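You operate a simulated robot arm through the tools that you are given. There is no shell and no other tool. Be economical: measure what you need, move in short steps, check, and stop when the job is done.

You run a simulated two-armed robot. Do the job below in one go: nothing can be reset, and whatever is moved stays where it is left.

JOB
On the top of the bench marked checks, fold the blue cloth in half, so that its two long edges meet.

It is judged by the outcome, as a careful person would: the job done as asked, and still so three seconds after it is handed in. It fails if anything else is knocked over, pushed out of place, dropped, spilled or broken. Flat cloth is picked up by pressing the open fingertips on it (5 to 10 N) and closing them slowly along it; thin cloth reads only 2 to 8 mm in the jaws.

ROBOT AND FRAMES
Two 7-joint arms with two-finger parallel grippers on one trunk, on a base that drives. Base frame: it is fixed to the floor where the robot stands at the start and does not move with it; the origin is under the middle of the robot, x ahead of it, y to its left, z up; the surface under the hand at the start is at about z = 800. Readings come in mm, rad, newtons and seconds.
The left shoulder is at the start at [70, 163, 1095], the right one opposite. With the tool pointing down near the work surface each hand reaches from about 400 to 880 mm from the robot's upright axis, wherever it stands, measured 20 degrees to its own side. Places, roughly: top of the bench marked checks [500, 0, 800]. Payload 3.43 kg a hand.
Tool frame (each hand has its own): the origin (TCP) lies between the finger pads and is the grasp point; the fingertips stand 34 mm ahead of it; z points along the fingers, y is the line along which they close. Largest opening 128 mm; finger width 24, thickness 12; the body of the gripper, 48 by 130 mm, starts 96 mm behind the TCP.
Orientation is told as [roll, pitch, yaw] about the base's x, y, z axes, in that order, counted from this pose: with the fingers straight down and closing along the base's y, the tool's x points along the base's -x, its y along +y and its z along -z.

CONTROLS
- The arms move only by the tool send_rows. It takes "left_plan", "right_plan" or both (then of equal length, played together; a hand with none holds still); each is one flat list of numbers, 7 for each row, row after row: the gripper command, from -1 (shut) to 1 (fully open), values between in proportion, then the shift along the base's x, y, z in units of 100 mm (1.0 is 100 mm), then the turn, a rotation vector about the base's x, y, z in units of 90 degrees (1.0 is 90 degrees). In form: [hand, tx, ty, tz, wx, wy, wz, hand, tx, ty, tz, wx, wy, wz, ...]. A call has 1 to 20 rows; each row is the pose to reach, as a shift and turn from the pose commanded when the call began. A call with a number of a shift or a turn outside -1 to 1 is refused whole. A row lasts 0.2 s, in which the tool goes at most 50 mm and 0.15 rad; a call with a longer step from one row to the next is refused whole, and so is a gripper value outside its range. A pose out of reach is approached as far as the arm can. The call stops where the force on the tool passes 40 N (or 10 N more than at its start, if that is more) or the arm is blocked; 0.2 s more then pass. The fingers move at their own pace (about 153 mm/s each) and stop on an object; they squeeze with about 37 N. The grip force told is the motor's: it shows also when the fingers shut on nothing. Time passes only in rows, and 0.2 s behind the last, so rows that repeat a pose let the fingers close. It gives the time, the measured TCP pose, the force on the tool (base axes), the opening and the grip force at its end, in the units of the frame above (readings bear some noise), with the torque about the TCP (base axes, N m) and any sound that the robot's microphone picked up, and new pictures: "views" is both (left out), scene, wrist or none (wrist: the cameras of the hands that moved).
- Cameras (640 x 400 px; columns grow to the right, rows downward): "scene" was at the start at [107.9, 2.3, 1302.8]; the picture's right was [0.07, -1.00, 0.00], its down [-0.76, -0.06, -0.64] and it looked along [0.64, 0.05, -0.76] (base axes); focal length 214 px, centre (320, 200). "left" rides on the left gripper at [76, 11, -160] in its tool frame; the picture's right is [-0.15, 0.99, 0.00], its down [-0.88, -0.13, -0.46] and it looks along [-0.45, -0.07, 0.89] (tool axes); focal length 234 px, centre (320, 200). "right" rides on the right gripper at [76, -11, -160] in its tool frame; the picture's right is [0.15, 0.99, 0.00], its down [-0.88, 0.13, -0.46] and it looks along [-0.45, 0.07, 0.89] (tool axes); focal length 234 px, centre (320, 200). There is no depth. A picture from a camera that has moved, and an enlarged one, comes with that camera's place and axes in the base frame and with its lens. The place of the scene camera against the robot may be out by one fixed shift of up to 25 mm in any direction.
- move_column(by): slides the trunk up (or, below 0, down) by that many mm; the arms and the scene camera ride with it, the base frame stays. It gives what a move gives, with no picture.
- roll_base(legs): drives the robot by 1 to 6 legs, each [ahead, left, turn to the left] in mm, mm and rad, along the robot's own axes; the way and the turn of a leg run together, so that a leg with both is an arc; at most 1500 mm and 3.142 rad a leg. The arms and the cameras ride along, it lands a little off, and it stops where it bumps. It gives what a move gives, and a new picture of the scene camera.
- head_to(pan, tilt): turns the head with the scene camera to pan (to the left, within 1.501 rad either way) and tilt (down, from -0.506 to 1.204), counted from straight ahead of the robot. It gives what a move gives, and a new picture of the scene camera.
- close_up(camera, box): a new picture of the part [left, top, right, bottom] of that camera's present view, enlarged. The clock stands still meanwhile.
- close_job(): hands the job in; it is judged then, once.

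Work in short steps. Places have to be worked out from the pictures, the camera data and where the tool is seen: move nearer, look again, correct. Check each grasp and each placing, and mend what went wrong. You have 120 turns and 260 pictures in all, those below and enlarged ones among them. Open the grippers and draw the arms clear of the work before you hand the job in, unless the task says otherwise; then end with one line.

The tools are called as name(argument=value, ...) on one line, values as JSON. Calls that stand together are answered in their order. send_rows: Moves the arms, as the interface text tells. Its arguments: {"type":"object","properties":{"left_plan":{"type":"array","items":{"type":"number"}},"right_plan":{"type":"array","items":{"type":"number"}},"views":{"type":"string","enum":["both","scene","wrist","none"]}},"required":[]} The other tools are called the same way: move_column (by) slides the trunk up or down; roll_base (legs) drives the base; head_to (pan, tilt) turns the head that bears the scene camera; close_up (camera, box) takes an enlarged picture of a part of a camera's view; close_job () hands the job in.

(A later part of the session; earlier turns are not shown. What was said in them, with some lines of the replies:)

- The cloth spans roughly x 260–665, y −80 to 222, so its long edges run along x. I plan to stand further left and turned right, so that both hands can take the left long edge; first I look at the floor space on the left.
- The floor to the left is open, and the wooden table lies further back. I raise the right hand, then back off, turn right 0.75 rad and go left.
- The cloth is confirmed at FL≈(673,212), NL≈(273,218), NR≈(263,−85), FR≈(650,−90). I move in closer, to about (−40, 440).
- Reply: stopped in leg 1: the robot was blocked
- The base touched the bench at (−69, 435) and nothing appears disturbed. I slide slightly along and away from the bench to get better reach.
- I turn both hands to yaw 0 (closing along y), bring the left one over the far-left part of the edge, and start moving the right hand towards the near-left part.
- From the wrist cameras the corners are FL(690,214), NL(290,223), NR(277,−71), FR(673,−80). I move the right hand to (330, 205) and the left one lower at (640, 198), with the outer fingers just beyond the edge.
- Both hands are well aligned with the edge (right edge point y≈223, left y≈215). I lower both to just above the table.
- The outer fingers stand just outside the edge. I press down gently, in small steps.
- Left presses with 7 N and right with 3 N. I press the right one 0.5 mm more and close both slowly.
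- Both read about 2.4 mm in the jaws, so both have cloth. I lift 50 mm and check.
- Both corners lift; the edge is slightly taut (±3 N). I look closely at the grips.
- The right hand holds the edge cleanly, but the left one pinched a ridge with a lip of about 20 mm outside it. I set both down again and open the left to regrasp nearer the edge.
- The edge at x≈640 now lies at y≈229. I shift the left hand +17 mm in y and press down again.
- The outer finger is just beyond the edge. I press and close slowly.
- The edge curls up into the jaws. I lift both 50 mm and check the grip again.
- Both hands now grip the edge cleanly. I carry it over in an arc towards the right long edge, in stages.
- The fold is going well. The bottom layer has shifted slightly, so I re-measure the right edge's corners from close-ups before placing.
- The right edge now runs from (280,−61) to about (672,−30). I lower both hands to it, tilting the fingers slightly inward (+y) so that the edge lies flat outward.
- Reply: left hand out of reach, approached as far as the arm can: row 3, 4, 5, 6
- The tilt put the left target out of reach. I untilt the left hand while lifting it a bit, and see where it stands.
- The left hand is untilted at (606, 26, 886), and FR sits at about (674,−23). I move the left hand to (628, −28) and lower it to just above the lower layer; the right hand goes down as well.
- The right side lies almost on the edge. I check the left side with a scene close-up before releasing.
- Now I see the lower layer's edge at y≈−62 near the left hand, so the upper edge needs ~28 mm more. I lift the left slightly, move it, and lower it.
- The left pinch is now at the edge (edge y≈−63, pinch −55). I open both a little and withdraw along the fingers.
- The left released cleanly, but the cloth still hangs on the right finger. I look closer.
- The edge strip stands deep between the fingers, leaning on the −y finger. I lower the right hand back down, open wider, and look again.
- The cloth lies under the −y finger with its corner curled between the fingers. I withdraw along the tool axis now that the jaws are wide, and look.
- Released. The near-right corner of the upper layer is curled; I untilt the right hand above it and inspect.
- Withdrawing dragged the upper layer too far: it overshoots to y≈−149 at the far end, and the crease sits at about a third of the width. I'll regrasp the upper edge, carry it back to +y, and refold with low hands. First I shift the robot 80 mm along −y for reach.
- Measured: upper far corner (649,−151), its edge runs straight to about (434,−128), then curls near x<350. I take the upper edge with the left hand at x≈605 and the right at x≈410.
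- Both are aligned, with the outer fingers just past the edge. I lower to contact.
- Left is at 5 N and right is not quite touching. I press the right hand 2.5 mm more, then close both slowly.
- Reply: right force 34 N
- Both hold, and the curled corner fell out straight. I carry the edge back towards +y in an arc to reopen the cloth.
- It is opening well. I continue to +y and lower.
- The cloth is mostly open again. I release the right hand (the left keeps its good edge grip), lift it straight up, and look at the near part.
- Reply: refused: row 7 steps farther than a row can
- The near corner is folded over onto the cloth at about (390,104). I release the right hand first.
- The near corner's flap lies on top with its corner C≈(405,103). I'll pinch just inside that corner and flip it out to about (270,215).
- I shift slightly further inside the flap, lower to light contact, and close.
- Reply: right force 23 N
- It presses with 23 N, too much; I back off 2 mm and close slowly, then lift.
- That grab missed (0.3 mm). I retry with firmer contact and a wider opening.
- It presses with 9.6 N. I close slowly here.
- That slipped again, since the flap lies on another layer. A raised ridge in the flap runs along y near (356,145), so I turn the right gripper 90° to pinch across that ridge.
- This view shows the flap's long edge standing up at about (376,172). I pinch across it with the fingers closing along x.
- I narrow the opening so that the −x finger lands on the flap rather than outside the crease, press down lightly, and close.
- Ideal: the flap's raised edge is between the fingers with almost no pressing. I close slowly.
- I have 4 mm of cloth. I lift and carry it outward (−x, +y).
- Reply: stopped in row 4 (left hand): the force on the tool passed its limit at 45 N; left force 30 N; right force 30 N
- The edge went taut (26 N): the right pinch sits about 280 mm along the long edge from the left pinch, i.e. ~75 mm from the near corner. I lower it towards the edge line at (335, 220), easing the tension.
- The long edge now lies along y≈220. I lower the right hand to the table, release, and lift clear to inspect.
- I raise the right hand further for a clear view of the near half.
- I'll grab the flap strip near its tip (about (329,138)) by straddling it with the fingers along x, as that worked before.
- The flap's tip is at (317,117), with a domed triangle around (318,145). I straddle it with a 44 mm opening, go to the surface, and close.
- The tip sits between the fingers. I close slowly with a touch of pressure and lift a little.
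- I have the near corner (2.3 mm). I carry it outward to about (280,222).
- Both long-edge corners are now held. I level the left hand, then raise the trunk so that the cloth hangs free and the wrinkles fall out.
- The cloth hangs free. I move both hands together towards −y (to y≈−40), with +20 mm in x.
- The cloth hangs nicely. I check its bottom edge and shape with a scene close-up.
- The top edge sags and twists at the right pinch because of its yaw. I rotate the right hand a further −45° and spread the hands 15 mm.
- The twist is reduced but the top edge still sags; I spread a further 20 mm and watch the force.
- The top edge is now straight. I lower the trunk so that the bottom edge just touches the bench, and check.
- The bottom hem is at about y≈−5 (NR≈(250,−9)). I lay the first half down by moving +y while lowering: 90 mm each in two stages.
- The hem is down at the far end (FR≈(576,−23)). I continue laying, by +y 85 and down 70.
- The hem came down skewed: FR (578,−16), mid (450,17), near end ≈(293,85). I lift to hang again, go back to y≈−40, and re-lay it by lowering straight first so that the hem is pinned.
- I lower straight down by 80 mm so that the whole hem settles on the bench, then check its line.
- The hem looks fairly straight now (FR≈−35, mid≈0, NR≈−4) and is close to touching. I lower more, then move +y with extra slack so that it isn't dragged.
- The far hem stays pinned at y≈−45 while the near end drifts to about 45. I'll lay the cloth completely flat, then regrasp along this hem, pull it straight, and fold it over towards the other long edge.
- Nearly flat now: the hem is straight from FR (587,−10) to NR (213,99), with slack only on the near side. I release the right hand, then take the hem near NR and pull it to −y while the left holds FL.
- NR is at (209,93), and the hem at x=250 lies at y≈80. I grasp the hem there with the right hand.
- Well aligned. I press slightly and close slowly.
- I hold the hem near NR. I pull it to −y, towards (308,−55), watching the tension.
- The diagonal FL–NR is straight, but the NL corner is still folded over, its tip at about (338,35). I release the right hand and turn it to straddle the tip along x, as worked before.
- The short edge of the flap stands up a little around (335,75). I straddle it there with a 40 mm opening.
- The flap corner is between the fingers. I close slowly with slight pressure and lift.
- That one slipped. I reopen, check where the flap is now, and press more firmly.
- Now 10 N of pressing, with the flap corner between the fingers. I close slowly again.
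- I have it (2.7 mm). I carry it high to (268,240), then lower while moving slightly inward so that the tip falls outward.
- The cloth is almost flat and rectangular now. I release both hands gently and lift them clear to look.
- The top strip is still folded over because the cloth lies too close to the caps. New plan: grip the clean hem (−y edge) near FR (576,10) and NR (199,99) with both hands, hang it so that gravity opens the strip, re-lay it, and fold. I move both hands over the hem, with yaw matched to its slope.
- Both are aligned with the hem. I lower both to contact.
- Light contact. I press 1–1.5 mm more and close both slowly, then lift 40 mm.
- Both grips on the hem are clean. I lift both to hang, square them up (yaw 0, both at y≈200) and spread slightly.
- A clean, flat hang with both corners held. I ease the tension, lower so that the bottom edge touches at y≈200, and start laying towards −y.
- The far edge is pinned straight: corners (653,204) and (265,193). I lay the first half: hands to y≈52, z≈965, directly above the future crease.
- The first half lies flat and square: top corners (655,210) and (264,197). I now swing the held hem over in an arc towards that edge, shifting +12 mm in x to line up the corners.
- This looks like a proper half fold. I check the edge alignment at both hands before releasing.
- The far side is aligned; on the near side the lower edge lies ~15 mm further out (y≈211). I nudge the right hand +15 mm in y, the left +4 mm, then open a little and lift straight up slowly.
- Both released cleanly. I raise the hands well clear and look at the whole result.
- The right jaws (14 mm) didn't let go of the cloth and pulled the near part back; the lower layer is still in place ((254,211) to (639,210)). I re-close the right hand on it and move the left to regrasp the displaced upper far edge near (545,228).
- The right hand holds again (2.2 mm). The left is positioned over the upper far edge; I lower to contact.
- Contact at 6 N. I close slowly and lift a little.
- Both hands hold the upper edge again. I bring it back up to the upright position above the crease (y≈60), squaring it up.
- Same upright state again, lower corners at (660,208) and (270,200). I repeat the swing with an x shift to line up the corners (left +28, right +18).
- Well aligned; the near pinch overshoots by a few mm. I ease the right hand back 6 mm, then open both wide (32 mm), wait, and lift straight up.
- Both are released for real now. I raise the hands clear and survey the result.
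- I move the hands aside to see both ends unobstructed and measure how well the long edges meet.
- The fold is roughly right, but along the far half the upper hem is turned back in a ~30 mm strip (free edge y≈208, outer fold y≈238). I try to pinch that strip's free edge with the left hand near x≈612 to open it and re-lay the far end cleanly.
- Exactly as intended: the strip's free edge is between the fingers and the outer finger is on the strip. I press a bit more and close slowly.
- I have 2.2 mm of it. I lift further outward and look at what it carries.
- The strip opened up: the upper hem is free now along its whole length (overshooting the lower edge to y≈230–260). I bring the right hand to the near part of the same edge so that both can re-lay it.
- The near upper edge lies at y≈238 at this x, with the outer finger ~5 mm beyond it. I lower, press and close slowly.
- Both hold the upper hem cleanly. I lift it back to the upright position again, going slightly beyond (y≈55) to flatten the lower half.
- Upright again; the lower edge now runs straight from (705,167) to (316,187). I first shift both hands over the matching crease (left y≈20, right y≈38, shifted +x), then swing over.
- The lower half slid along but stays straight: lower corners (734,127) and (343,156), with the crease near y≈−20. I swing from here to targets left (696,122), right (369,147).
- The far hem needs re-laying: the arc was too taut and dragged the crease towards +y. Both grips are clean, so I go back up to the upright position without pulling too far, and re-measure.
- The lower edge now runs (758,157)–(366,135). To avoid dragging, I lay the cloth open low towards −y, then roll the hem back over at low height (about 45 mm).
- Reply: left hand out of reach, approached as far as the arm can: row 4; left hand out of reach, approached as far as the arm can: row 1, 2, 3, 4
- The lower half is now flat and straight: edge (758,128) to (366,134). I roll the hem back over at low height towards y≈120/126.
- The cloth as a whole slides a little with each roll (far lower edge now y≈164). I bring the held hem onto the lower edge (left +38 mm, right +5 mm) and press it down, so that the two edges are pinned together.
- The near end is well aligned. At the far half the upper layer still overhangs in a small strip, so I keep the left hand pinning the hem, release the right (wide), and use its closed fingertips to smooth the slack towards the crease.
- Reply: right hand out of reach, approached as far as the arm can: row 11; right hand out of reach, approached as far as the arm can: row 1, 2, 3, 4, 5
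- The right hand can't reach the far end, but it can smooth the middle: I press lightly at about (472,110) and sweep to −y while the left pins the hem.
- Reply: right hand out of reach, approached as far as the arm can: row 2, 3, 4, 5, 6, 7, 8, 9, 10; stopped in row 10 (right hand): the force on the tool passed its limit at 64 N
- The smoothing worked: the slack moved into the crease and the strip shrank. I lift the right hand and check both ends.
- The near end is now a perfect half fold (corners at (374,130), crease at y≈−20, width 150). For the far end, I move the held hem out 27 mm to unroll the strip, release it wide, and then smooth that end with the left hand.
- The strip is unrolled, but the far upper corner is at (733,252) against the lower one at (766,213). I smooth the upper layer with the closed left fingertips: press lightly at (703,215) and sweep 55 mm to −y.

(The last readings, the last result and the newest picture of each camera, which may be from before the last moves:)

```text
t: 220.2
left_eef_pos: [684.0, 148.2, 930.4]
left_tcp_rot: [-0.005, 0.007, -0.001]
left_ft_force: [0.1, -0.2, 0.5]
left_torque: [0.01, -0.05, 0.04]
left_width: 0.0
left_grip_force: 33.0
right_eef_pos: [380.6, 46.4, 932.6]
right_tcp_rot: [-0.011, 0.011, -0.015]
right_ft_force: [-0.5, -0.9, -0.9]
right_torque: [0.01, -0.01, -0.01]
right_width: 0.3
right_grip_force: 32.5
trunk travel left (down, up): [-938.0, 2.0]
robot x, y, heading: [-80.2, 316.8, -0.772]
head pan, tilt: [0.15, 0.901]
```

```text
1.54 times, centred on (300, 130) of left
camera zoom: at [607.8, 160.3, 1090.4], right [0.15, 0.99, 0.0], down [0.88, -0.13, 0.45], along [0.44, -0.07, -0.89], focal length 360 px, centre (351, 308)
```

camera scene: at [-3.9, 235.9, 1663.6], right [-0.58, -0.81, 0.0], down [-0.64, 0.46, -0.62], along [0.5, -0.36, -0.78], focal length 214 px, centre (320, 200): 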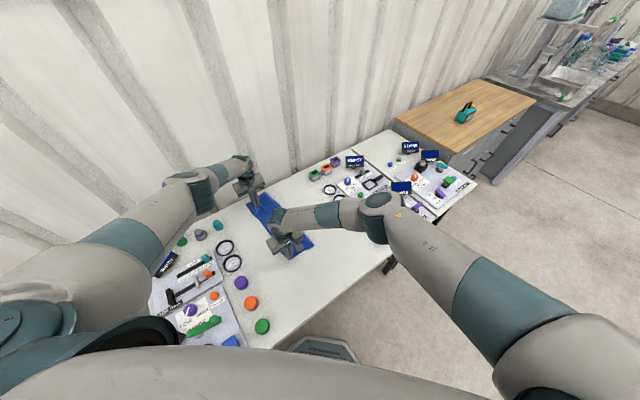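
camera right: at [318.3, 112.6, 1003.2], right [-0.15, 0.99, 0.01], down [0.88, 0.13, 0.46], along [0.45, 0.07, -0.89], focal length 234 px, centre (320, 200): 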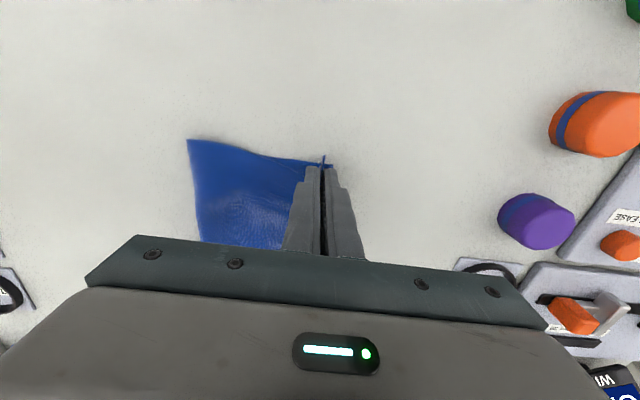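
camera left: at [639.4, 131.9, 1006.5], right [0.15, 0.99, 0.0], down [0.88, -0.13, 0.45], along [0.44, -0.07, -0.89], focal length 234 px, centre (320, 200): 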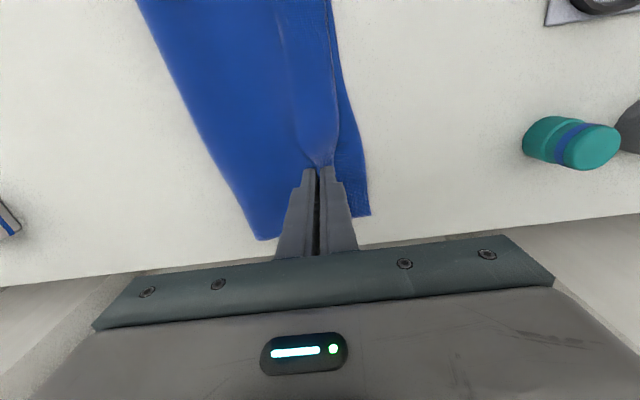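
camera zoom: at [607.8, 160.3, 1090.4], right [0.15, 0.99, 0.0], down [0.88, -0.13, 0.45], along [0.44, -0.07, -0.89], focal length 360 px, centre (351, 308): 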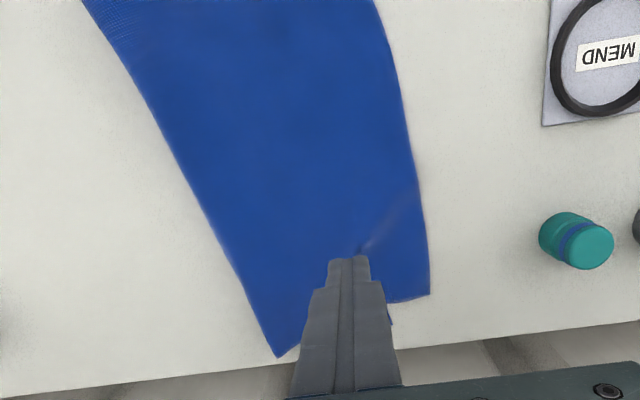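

Flat now, with the upper hem overhanging the lower edge by ~40 mm in the far half (near end aligned). I grasp the overhanging hem at (690,208), where it lies alone on the bench, to set it back onto the lower edge.

send_rows(left_plan=[-0.7, 0.03, 0.2, 0, 0, 0, 0, -0.375, 0.06, 0.43, -0.1, 0, 0, 0, -0.375, 0.06, 0.43, -0.5, 0, 0, 0, -0.375, 0.06, 0.43, -0.8, 0, 0, 0, -0.375, 0.06, 0.43, -0.92, 0, 0, 0, -0.375, 0.06, 0.43, -0.95, 0, 0, 0, -0.375, 0.06, 0.43, -0.957, 0, 0, 0], views="none")

close_up(camera="left", box=[200, 60, 440, 240])

```text
t: 221.8
left_eef_pos: [691.7, 189.7, 835.7]
left_tcp_rot: [-0.006, 0.007, -0.002]
left_ft_force: [0.2, -1.0, 4.4]
left_torque: [-0.09, -0.05, 0.02]
left_width: 39.8
left_grip_force: 0.1
right_eef_pos: [380.4, 45.4, 933.5]
right_tcp_rot: [-0.011, 0.011, -0.014]
right_ft_force: [-0.2, -0.6, 0.4]
right_torque: [-0.02, 0.0, 0.01]
right_width: 0.0
right_grip_force: 32.6
trunk travel left (down, up): [-938.0, 2.0]
robot x, y, heading: [-81.9, 319.5, -0.773]
head pan, tilt: [0.15, 0.901]
```

```text
2.22 times, centred on (320, 150) of left
camera zoom: at [615.7, 201.8, 996.0], right [0.15, 0.99, -0.01], down [0.88, -0.13, 0.45], along [0.44, -0.07, -0.89], focal length 520 px, centre (320, 311)
```

zoom: 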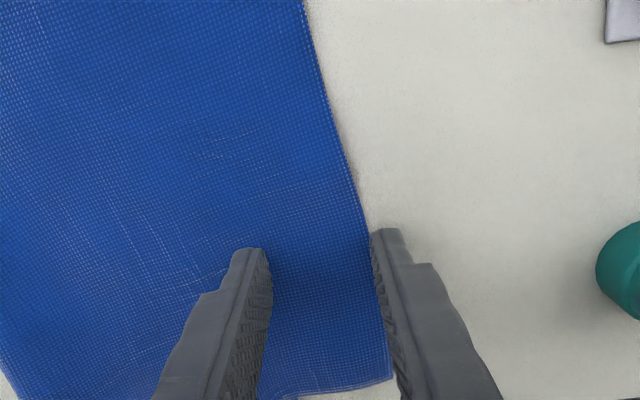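

Ideal alignment with 4 N. I close slowly, lift 22 mm, carry it −40 mm in y and +20 mm in x onto the lower edge, and set it down still gripped.

send_rows(left_plan=[-0.42, 0, 0, 0, 0, 0, 0, -0.47, 0, 0, 0, 0, 0, 0, -0.52, 0, 0, 0, 0, 0, 0, -0.57, 0, 0, 0, 0, 0, 0, -0.62, 0, 0, 0, 0, 0, 0, -0.67, 0, 0, 0, 0, 0, 0, -0.72, 0, 0, 0, 0, 0, 0, -0.77, 0, 0, 0, 0, 0, 0, -0.82, 0, 0, 0, 0, 0, 0, -0.87, 0, 0, 0, 0, 0, 0, -0.92, 0, 0, 0, 0, 0, 0, -0.96, 0, 0, 0, 0, 0, 0, -1, 0, 0, 0, 0, 0, 0, -1, 0, 0, 0, 0, 0, 0, -1, 0, 0, 0.1, 0, 0, 0, -1, 0, 0, 0.24, 0, 0, 0], views="none")

send_rows(left_plan=[-1, 0.05, -0.1, 0.05, 0, 0, 0, -1, 0.1, -0.2, 0.06, 0, 0, 0, -1, 0.16, -0.3, 0.03, 0, 0, 0, -1, 0.2, -0.38, -0.06, 0, 0, 0, -1, 0.2, -0.38, -0.16, 0, 0, 0, -1, 0.2, -0.38, -0.22, 0, 0, 0], views="none")

close_up(camera="left", box=[130, 0, 470, 260])

```text
t: 225.2
left_eef_pos: [690.6, 191.2, 860.2]
left_tcp_rot: [-0.003, 0.007, -0.002]
left_ft_force: [0.4, -0.3, 0.0]
left_torque: [-0.04, -0.04, 0.01]
left_width: 0.0
left_grip_force: 33.2
right_eef_pos: [379.7, 45.1, 932.7]
right_tcp_rot: [-0.009, 0.01, -0.013]
right_ft_force: [-0.2, -0.4, -0.7]
right_torque: [0.04, -0.01, -0.02]
right_width: 0.0
right_grip_force: 33.0
trunk travel left (down, up): [-938.0, 2.0]
robot x, y, heading: [-81.7, 318.6, -0.776]
head pan, tilt: [0.15, 0.901]
```

```text
t: 226.6
left_eef_pos: [710.2, 152.6, 836.0]
left_tcp_rot: [-0.003, 0.008, -0.003]
left_ft_force: [0.6, 0.5, 1.8]
left_torque: [0.0, 0.0, -0.03]
left_width: 0.0
left_grip_force: 32.9
right_eef_pos: [380.1, 46.3, 932.6]
right_tcp_rot: [-0.011, 0.011, -0.014]
right_ft_force: [0.5, -0.1, 0.5]
right_torque: [-0.01, 0.0, 0.0]
right_width: 0.0
right_grip_force: 33.5
trunk travel left (down, up): [-938.0, 2.0]
robot x, y, heading: [-82.5, 317.1, -0.775]
head pan, tilt: [0.15, 0.901]
```

```text
1.54 times, centred on (300, 130) of left
camera zoom: at [635.8, 164.9, 996.6], right [0.15, 0.99, 0.0], down [0.88, -0.13, 0.45], along [0.44, -0.07, -0.89], focal length 360 px, centre (351, 308)
```

zoom: 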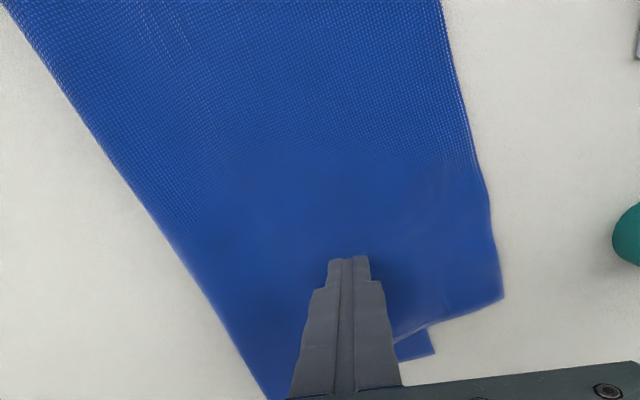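

That grab slipped (0 mm), and the hem still overhangs. One more try with firmer pressing: hem at about y≈239 near x=700.

send_rows(left_plan=[-0.8, 0, 0, 0.2, 0, 0, 0, -0.5, 0, 0.1, 0.35, 0, 0, 0, -0.375, -0.05, 0.35, 0.35, 0, 0, 0, -0.375, -0.1, 0.6, 0.3, 0, 0, 0, -0.375, -0.1, 0.69, 0.15, 0, 0, 0, -0.375, -0.1, 0.69, 0.04, 0, 0, 0, -0.375, -0.1, 0.69, 0.01, 0, 0, 0, -0.375, -0.1, 0.69, 0, 0, 0, 0], views="none")

close_up(camera="left", box=[200, 60, 440, 240])

```text
t: 228.4
left_eef_pos: [700.0, 222.9, 836.7]
left_tcp_rot: [-0.004, 0.006, -0.001]
left_ft_force: [0.5, 0.4, 0.0]
left_torque: [0.0, 0.02, -0.03]
left_width: 40.0
left_grip_force: 0.0
right_eef_pos: [380.1, 45.9, 932.1]
right_tcp_rot: [-0.01, 0.011, -0.014]
right_ft_force: [0.3, -0.3, 0.7]
right_torque: [0.0, -0.04, 0.0]
right_width: 0.0
right_grip_force: 32.8
trunk travel left (down, up): [-938.0, 2.0]
robot x, y, heading: [-80.1, 323.1, -0.777]
head pan, tilt: [0.15, 0.901]
```

```text
2.22 times, centred on (320, 150) of left
camera zoom: at [625.2, 234.4, 996.4], right [0.15, 0.99, 0.0], down [0.88, -0.13, 0.45], along [0.44, -0.07, -0.89], focal length 520 px, centre (320, 311)
```

zoom: 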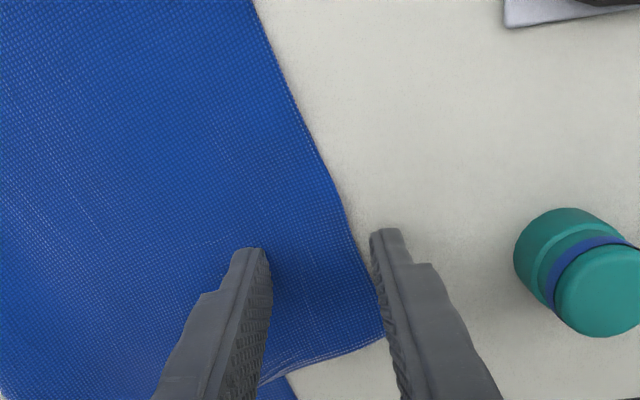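

Well placed. I press 2.5 mm more, close slowly, and lift, then carry it −43 mm in y, +22 mm in x.

send_rows(left_plan=[-0.375, 0, 0, -0.015, 0, 0, 0, -0.375, 0, 0, -0.025, 0, 0, 0, -0.42, 0, 0, -0.025, 0, 0, 0, -0.46, 0, 0, -0.025, 0, 0, 0, -0.5, 0, 0, -0.025, 0, 0, 0, -0.54, 0, 0, -0.025, 0, 0, 0, -0.58, 0, 0, -0.025, 0, 0, 0, -0.62, 0, 0, -0.025, 0, 0, 0, -0.67, 0, 0, -0.025, 0, 0, 0, -0.72, 0, 0, -0.025, 0, 0, 0, -0.77, 0, 0, -0.025, 0, 0, 0, -0.82, 0, 0, -0.025, 0, 0, 0, -0.87, 0, 0, -0.025, 0, 0, 0, -0.92, 0, 0, -0.025, 0, 0, 0, -0.96, 0, 0, -0.025, 0, 0, 0, -1, 0, 0, -0.025, 0, 0, 0, -1, 0, 0, -0.025, 0, 0, 0, -1, 0, 0, 0.08, 0, 0, 0, -1, 0, 0, 0.22, 0, 0, 0], views="none")

send_rows(left_plan=[-1, 0.05, -0.1, 0.05, 0, 0, 0, -1, 0.1, -0.2, 0.06, 0, 0, 0, -1, 0.16, -0.32, 0.03, 0, 0, 0, -1, 0.22, -0.43, -0.06, 0, 0, 0, -1, 0.22, -0.43, -0.14, 0, 0, 0, -1, 0.22, -0.43, -0.19, 0, 0, 0], views="none")

close_up(camera="left", box=[130, 0, 470, 260])

```text
t: 232.4
left_eef_pos: [700.0, 223.5, 858.8]
left_tcp_rot: [-0.003, 0.007, -0.003]
left_ft_force: [-0.3, 0.7, -0.7]
left_torque: [-0.04, 0.0, 0.0]
left_width: 2.5
left_grip_force: 36.9
right_eef_pos: [379.3, 46.1, 932.8]
right_tcp_rot: [-0.01, 0.01, -0.013]
right_ft_force: [-0.3, 0.0, -0.7]
right_torque: [0.02, 0.01, 0.01]
right_width: 0.1
right_grip_force: 32.9
trunk travel left (down, up): [-938.0, 2.0]
robot x, y, heading: [-83.8, 319.5, -0.774]
head pan, tilt: [0.15, 0.901]
```

```text
t: 233.8
left_eef_pos: [722.4, 180.4, 839.6]
left_tcp_rot: [-0.005, 0.009, -0.002]
left_ft_force: [0.5, 0.1, 0.4]
left_torque: [0.01, 0.03, -0.05]
left_width: 2.8
left_grip_force: 37.3
right_eef_pos: [382.0, 46.1, 933.4]
right_tcp_rot: [-0.009, 0.011, -0.013]
right_ft_force: [0.3, 0.9, 0.0]
right_torque: [0.03, -0.03, 0.01]
right_width: 0.1
right_grip_force: 33.3
trunk travel left (down, up): [-938.0, 2.0]
robot x, y, heading: [-81.2, 318.9, -0.772]
head pan, tilt: [0.15, 0.901]
```

```text
1.54 times, centred on (300, 130) of left
camera zoom: at [647.6, 191.1, 999.9], right [0.15, 0.99, -0.01], down [0.88, -0.13, 0.45], along [0.44, -0.07, -0.89], focal length 360 px, centre (351, 308)
```

zoom: 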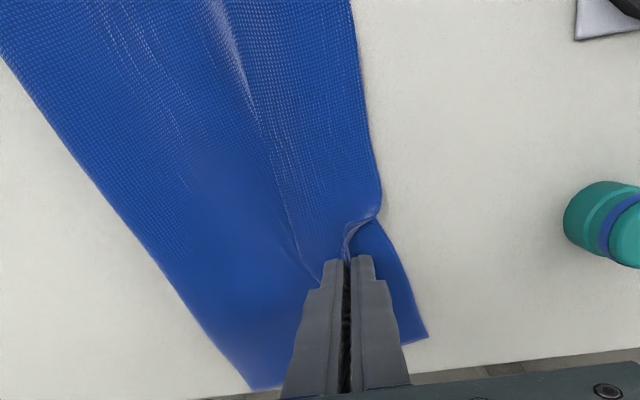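

Held (2.8 mm). The lower edge is at y≈206 here, so I move the hem +14 mm onto it, release wide, and lift clear.

send_rows(left_plan=[-1, 0, 0.04, 0.06, 0, 0, 0, -1, 0, 0.11, 0.06, 0, 0, 0, -1, 0, 0.14, 0.02, 0, 0, 0, -1, 0, 0.14, -0.02, 0, 0, 0, -0.85, 0, 0.14, -0.02, 0, 0, 0, -0.65, 0, 0.14, -0.02, 0, 0, 0, -0.4, 0, 0.14, -0.02, 0, 0, 0, -0.4, 0, 0.14, -0.02, 0, 0, 0, -0.4, 0, 0.14, 0.04, 0, 0, 0, -0.4, 0, 0.14, 0.15, 0, 0, 0, -0.4, 0, 0.14, 0.4, 0, 0, 0, -0.4, 0, 0.14, 0.8, 0, 0, 0, -0.4, -0.2, 0.14, 1, 0, 0, 0], right_plan=[-1, 0, 0, 0, 0, 0, 0, -1, 0, 0, 0, 0, 0, 0, -1, 0, 0, 0, 0, 0, 0, -1, 0, 0, 0, 0, 0, 0, -1, 0, -0.2, 0.1, 0, 0, 0, -1, 0, -0.4, 0.2, 0, 0, 0, -0.5, 0, -0.6, 0.3, 0, 0, 0, 0, 0, -0.8, 0.4, 0, 0, 0, 0, 0, -1, 0.5, 0, 0, 0, 0, 0, -1, 0.5, 0, 0, 0, 0, 0, -1, 0.5, 0, 0, 0, 0, 0, -1, 0.5, 0, 0, 0, 0, 0, -1, 0.5, 0, 0, 0], views="none")

close_up(camera="left", box=[130, 0, 470, 260])

close_up(camera="scene", box=[220, 160, 340, 280])

```text
t: 236.6
left_eef_pos: [702.9, 193.3, 940.1]
left_tcp_rot: [-0.004, 0.006, -0.002]
left_ft_force: [0.2, -0.4, 0.0]
left_torque: [0.01, 0.01, -0.03]
left_width: 38.3
left_grip_force: 0.2
right_eef_pos: [379.5, -53.0, 985.2]
right_tcp_rot: [-0.011, 0.01, -0.014]
right_ft_force: [-0.2, 0.3, 0.7]
right_torque: [-0.01, -0.01, -0.01]
right_width: 63.8
right_grip_force: 0.2
trunk travel left (down, up): [-938.0, 2.0]
robot x, y, heading: [-82.0, 318.0, -0.78]
head pan, tilt: [0.15, 0.901]
```

```text
1.54 times, centred on (300, 130) of left
camera zoom: at [627.3, 205.0, 1099.7], right [0.15, 0.99, 0.0], down [0.88, -0.13, 0.45], along [0.44, -0.07, -0.89], focal length 360 px, centre (351, 308)
```

zoom: 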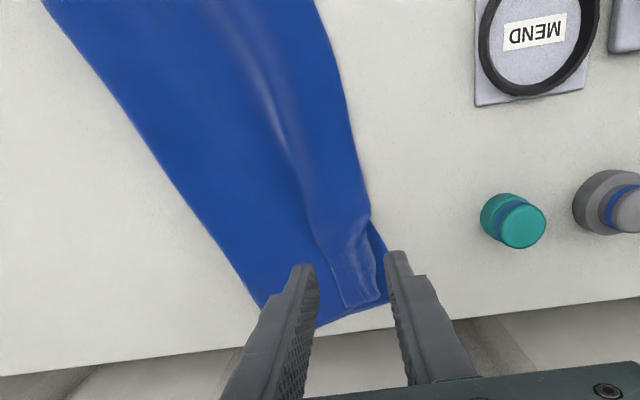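

```text
3.33 times, centred on (280, 220) of scene
camera zoom: at [-4.4, 237.6, 1663.6], right [-0.58, -0.81, 0.0], down [-0.64, 0.46, -0.62], along [0.5, -0.36, -0.78], focal length 715 px, centre (453, 133)
5 turns are left
```

zoom: 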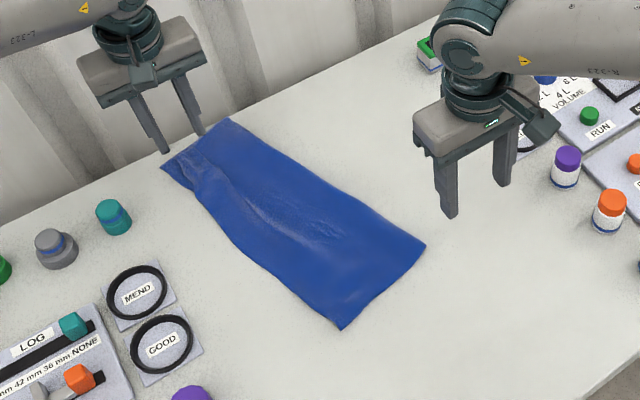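

The cloth now lies as a neat half-width rectangle, with the long edges together along its length and nothing else disturbed. I open and raise both hands clear.

send_rows(left_plan=[0, 0, 0, 0.4, 0, 0, 0, 0.5, -0.2, 0.2, 0.8, 0, 0, 0, 1, -0.4, 0.5, 1, 0, 0, 0], right_plan=[0.3, 0, -0.1, 0.2, 0, 0, 0, 0.6, 0, -0.3, 0.4, 0, 0, 0, 1, 0, -0.6, 0.5, 0, 0, 0], views="scene")

```text
t: 237.4
left_eef_pos: [664.3, 245.9, 1040.7]
left_tcp_rot: [-0.005, 0.008, -0.003]
left_ft_force: [-0.5, -0.2, 0.3]
left_torque: [0.02, 0.0, 0.01]
left_width: 128.1
left_grip_force: 0.1
right_eef_pos: [381.4, -112.0, 1034.1]
right_tcp_rot: [-0.011, 0.01, -0.016]
right_ft_force: [-0.7, -0.4, -0.9]
right_torque: [-0.01, -0.02, -0.04]
right_width: 127.9
right_grip_force: 0.2
trunk travel left (down, up): [-938.0, 2.0]
robot x, y, heading: [-81.6, 322.4, -0.772]
head pan, tilt: [0.15, 0.901]
camera scene: at [-4.9, 238.2, 1663.6], right [-0.58, -0.81, 0.0], down [-0.64, 0.46, -0.62], along [0.51, -0.36, -0.78], focal length 214 px, centre (320, 200)
4 turns are left
```

scene: 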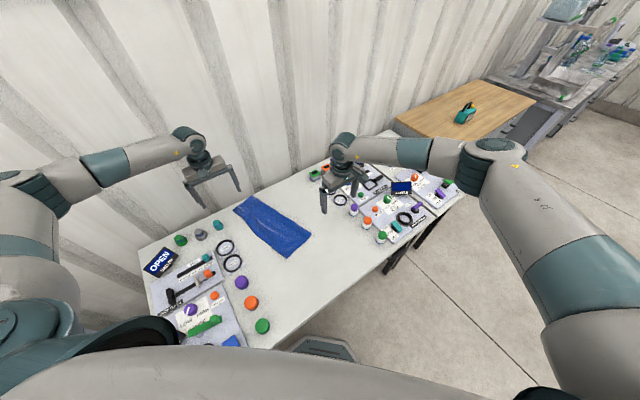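

The cloth is folded lengthwise, the hands are open and clear, and everything else is in place. I hand the job in.

close_job()

```text
The job is handed in.
```

The blue cloth lies folded in half along its length on the checks bench: the long edges meet at the near end but are only roughly aligned at the far end, where a small ridge is left in the top layer; nothing else looks disturbed in the last picture.
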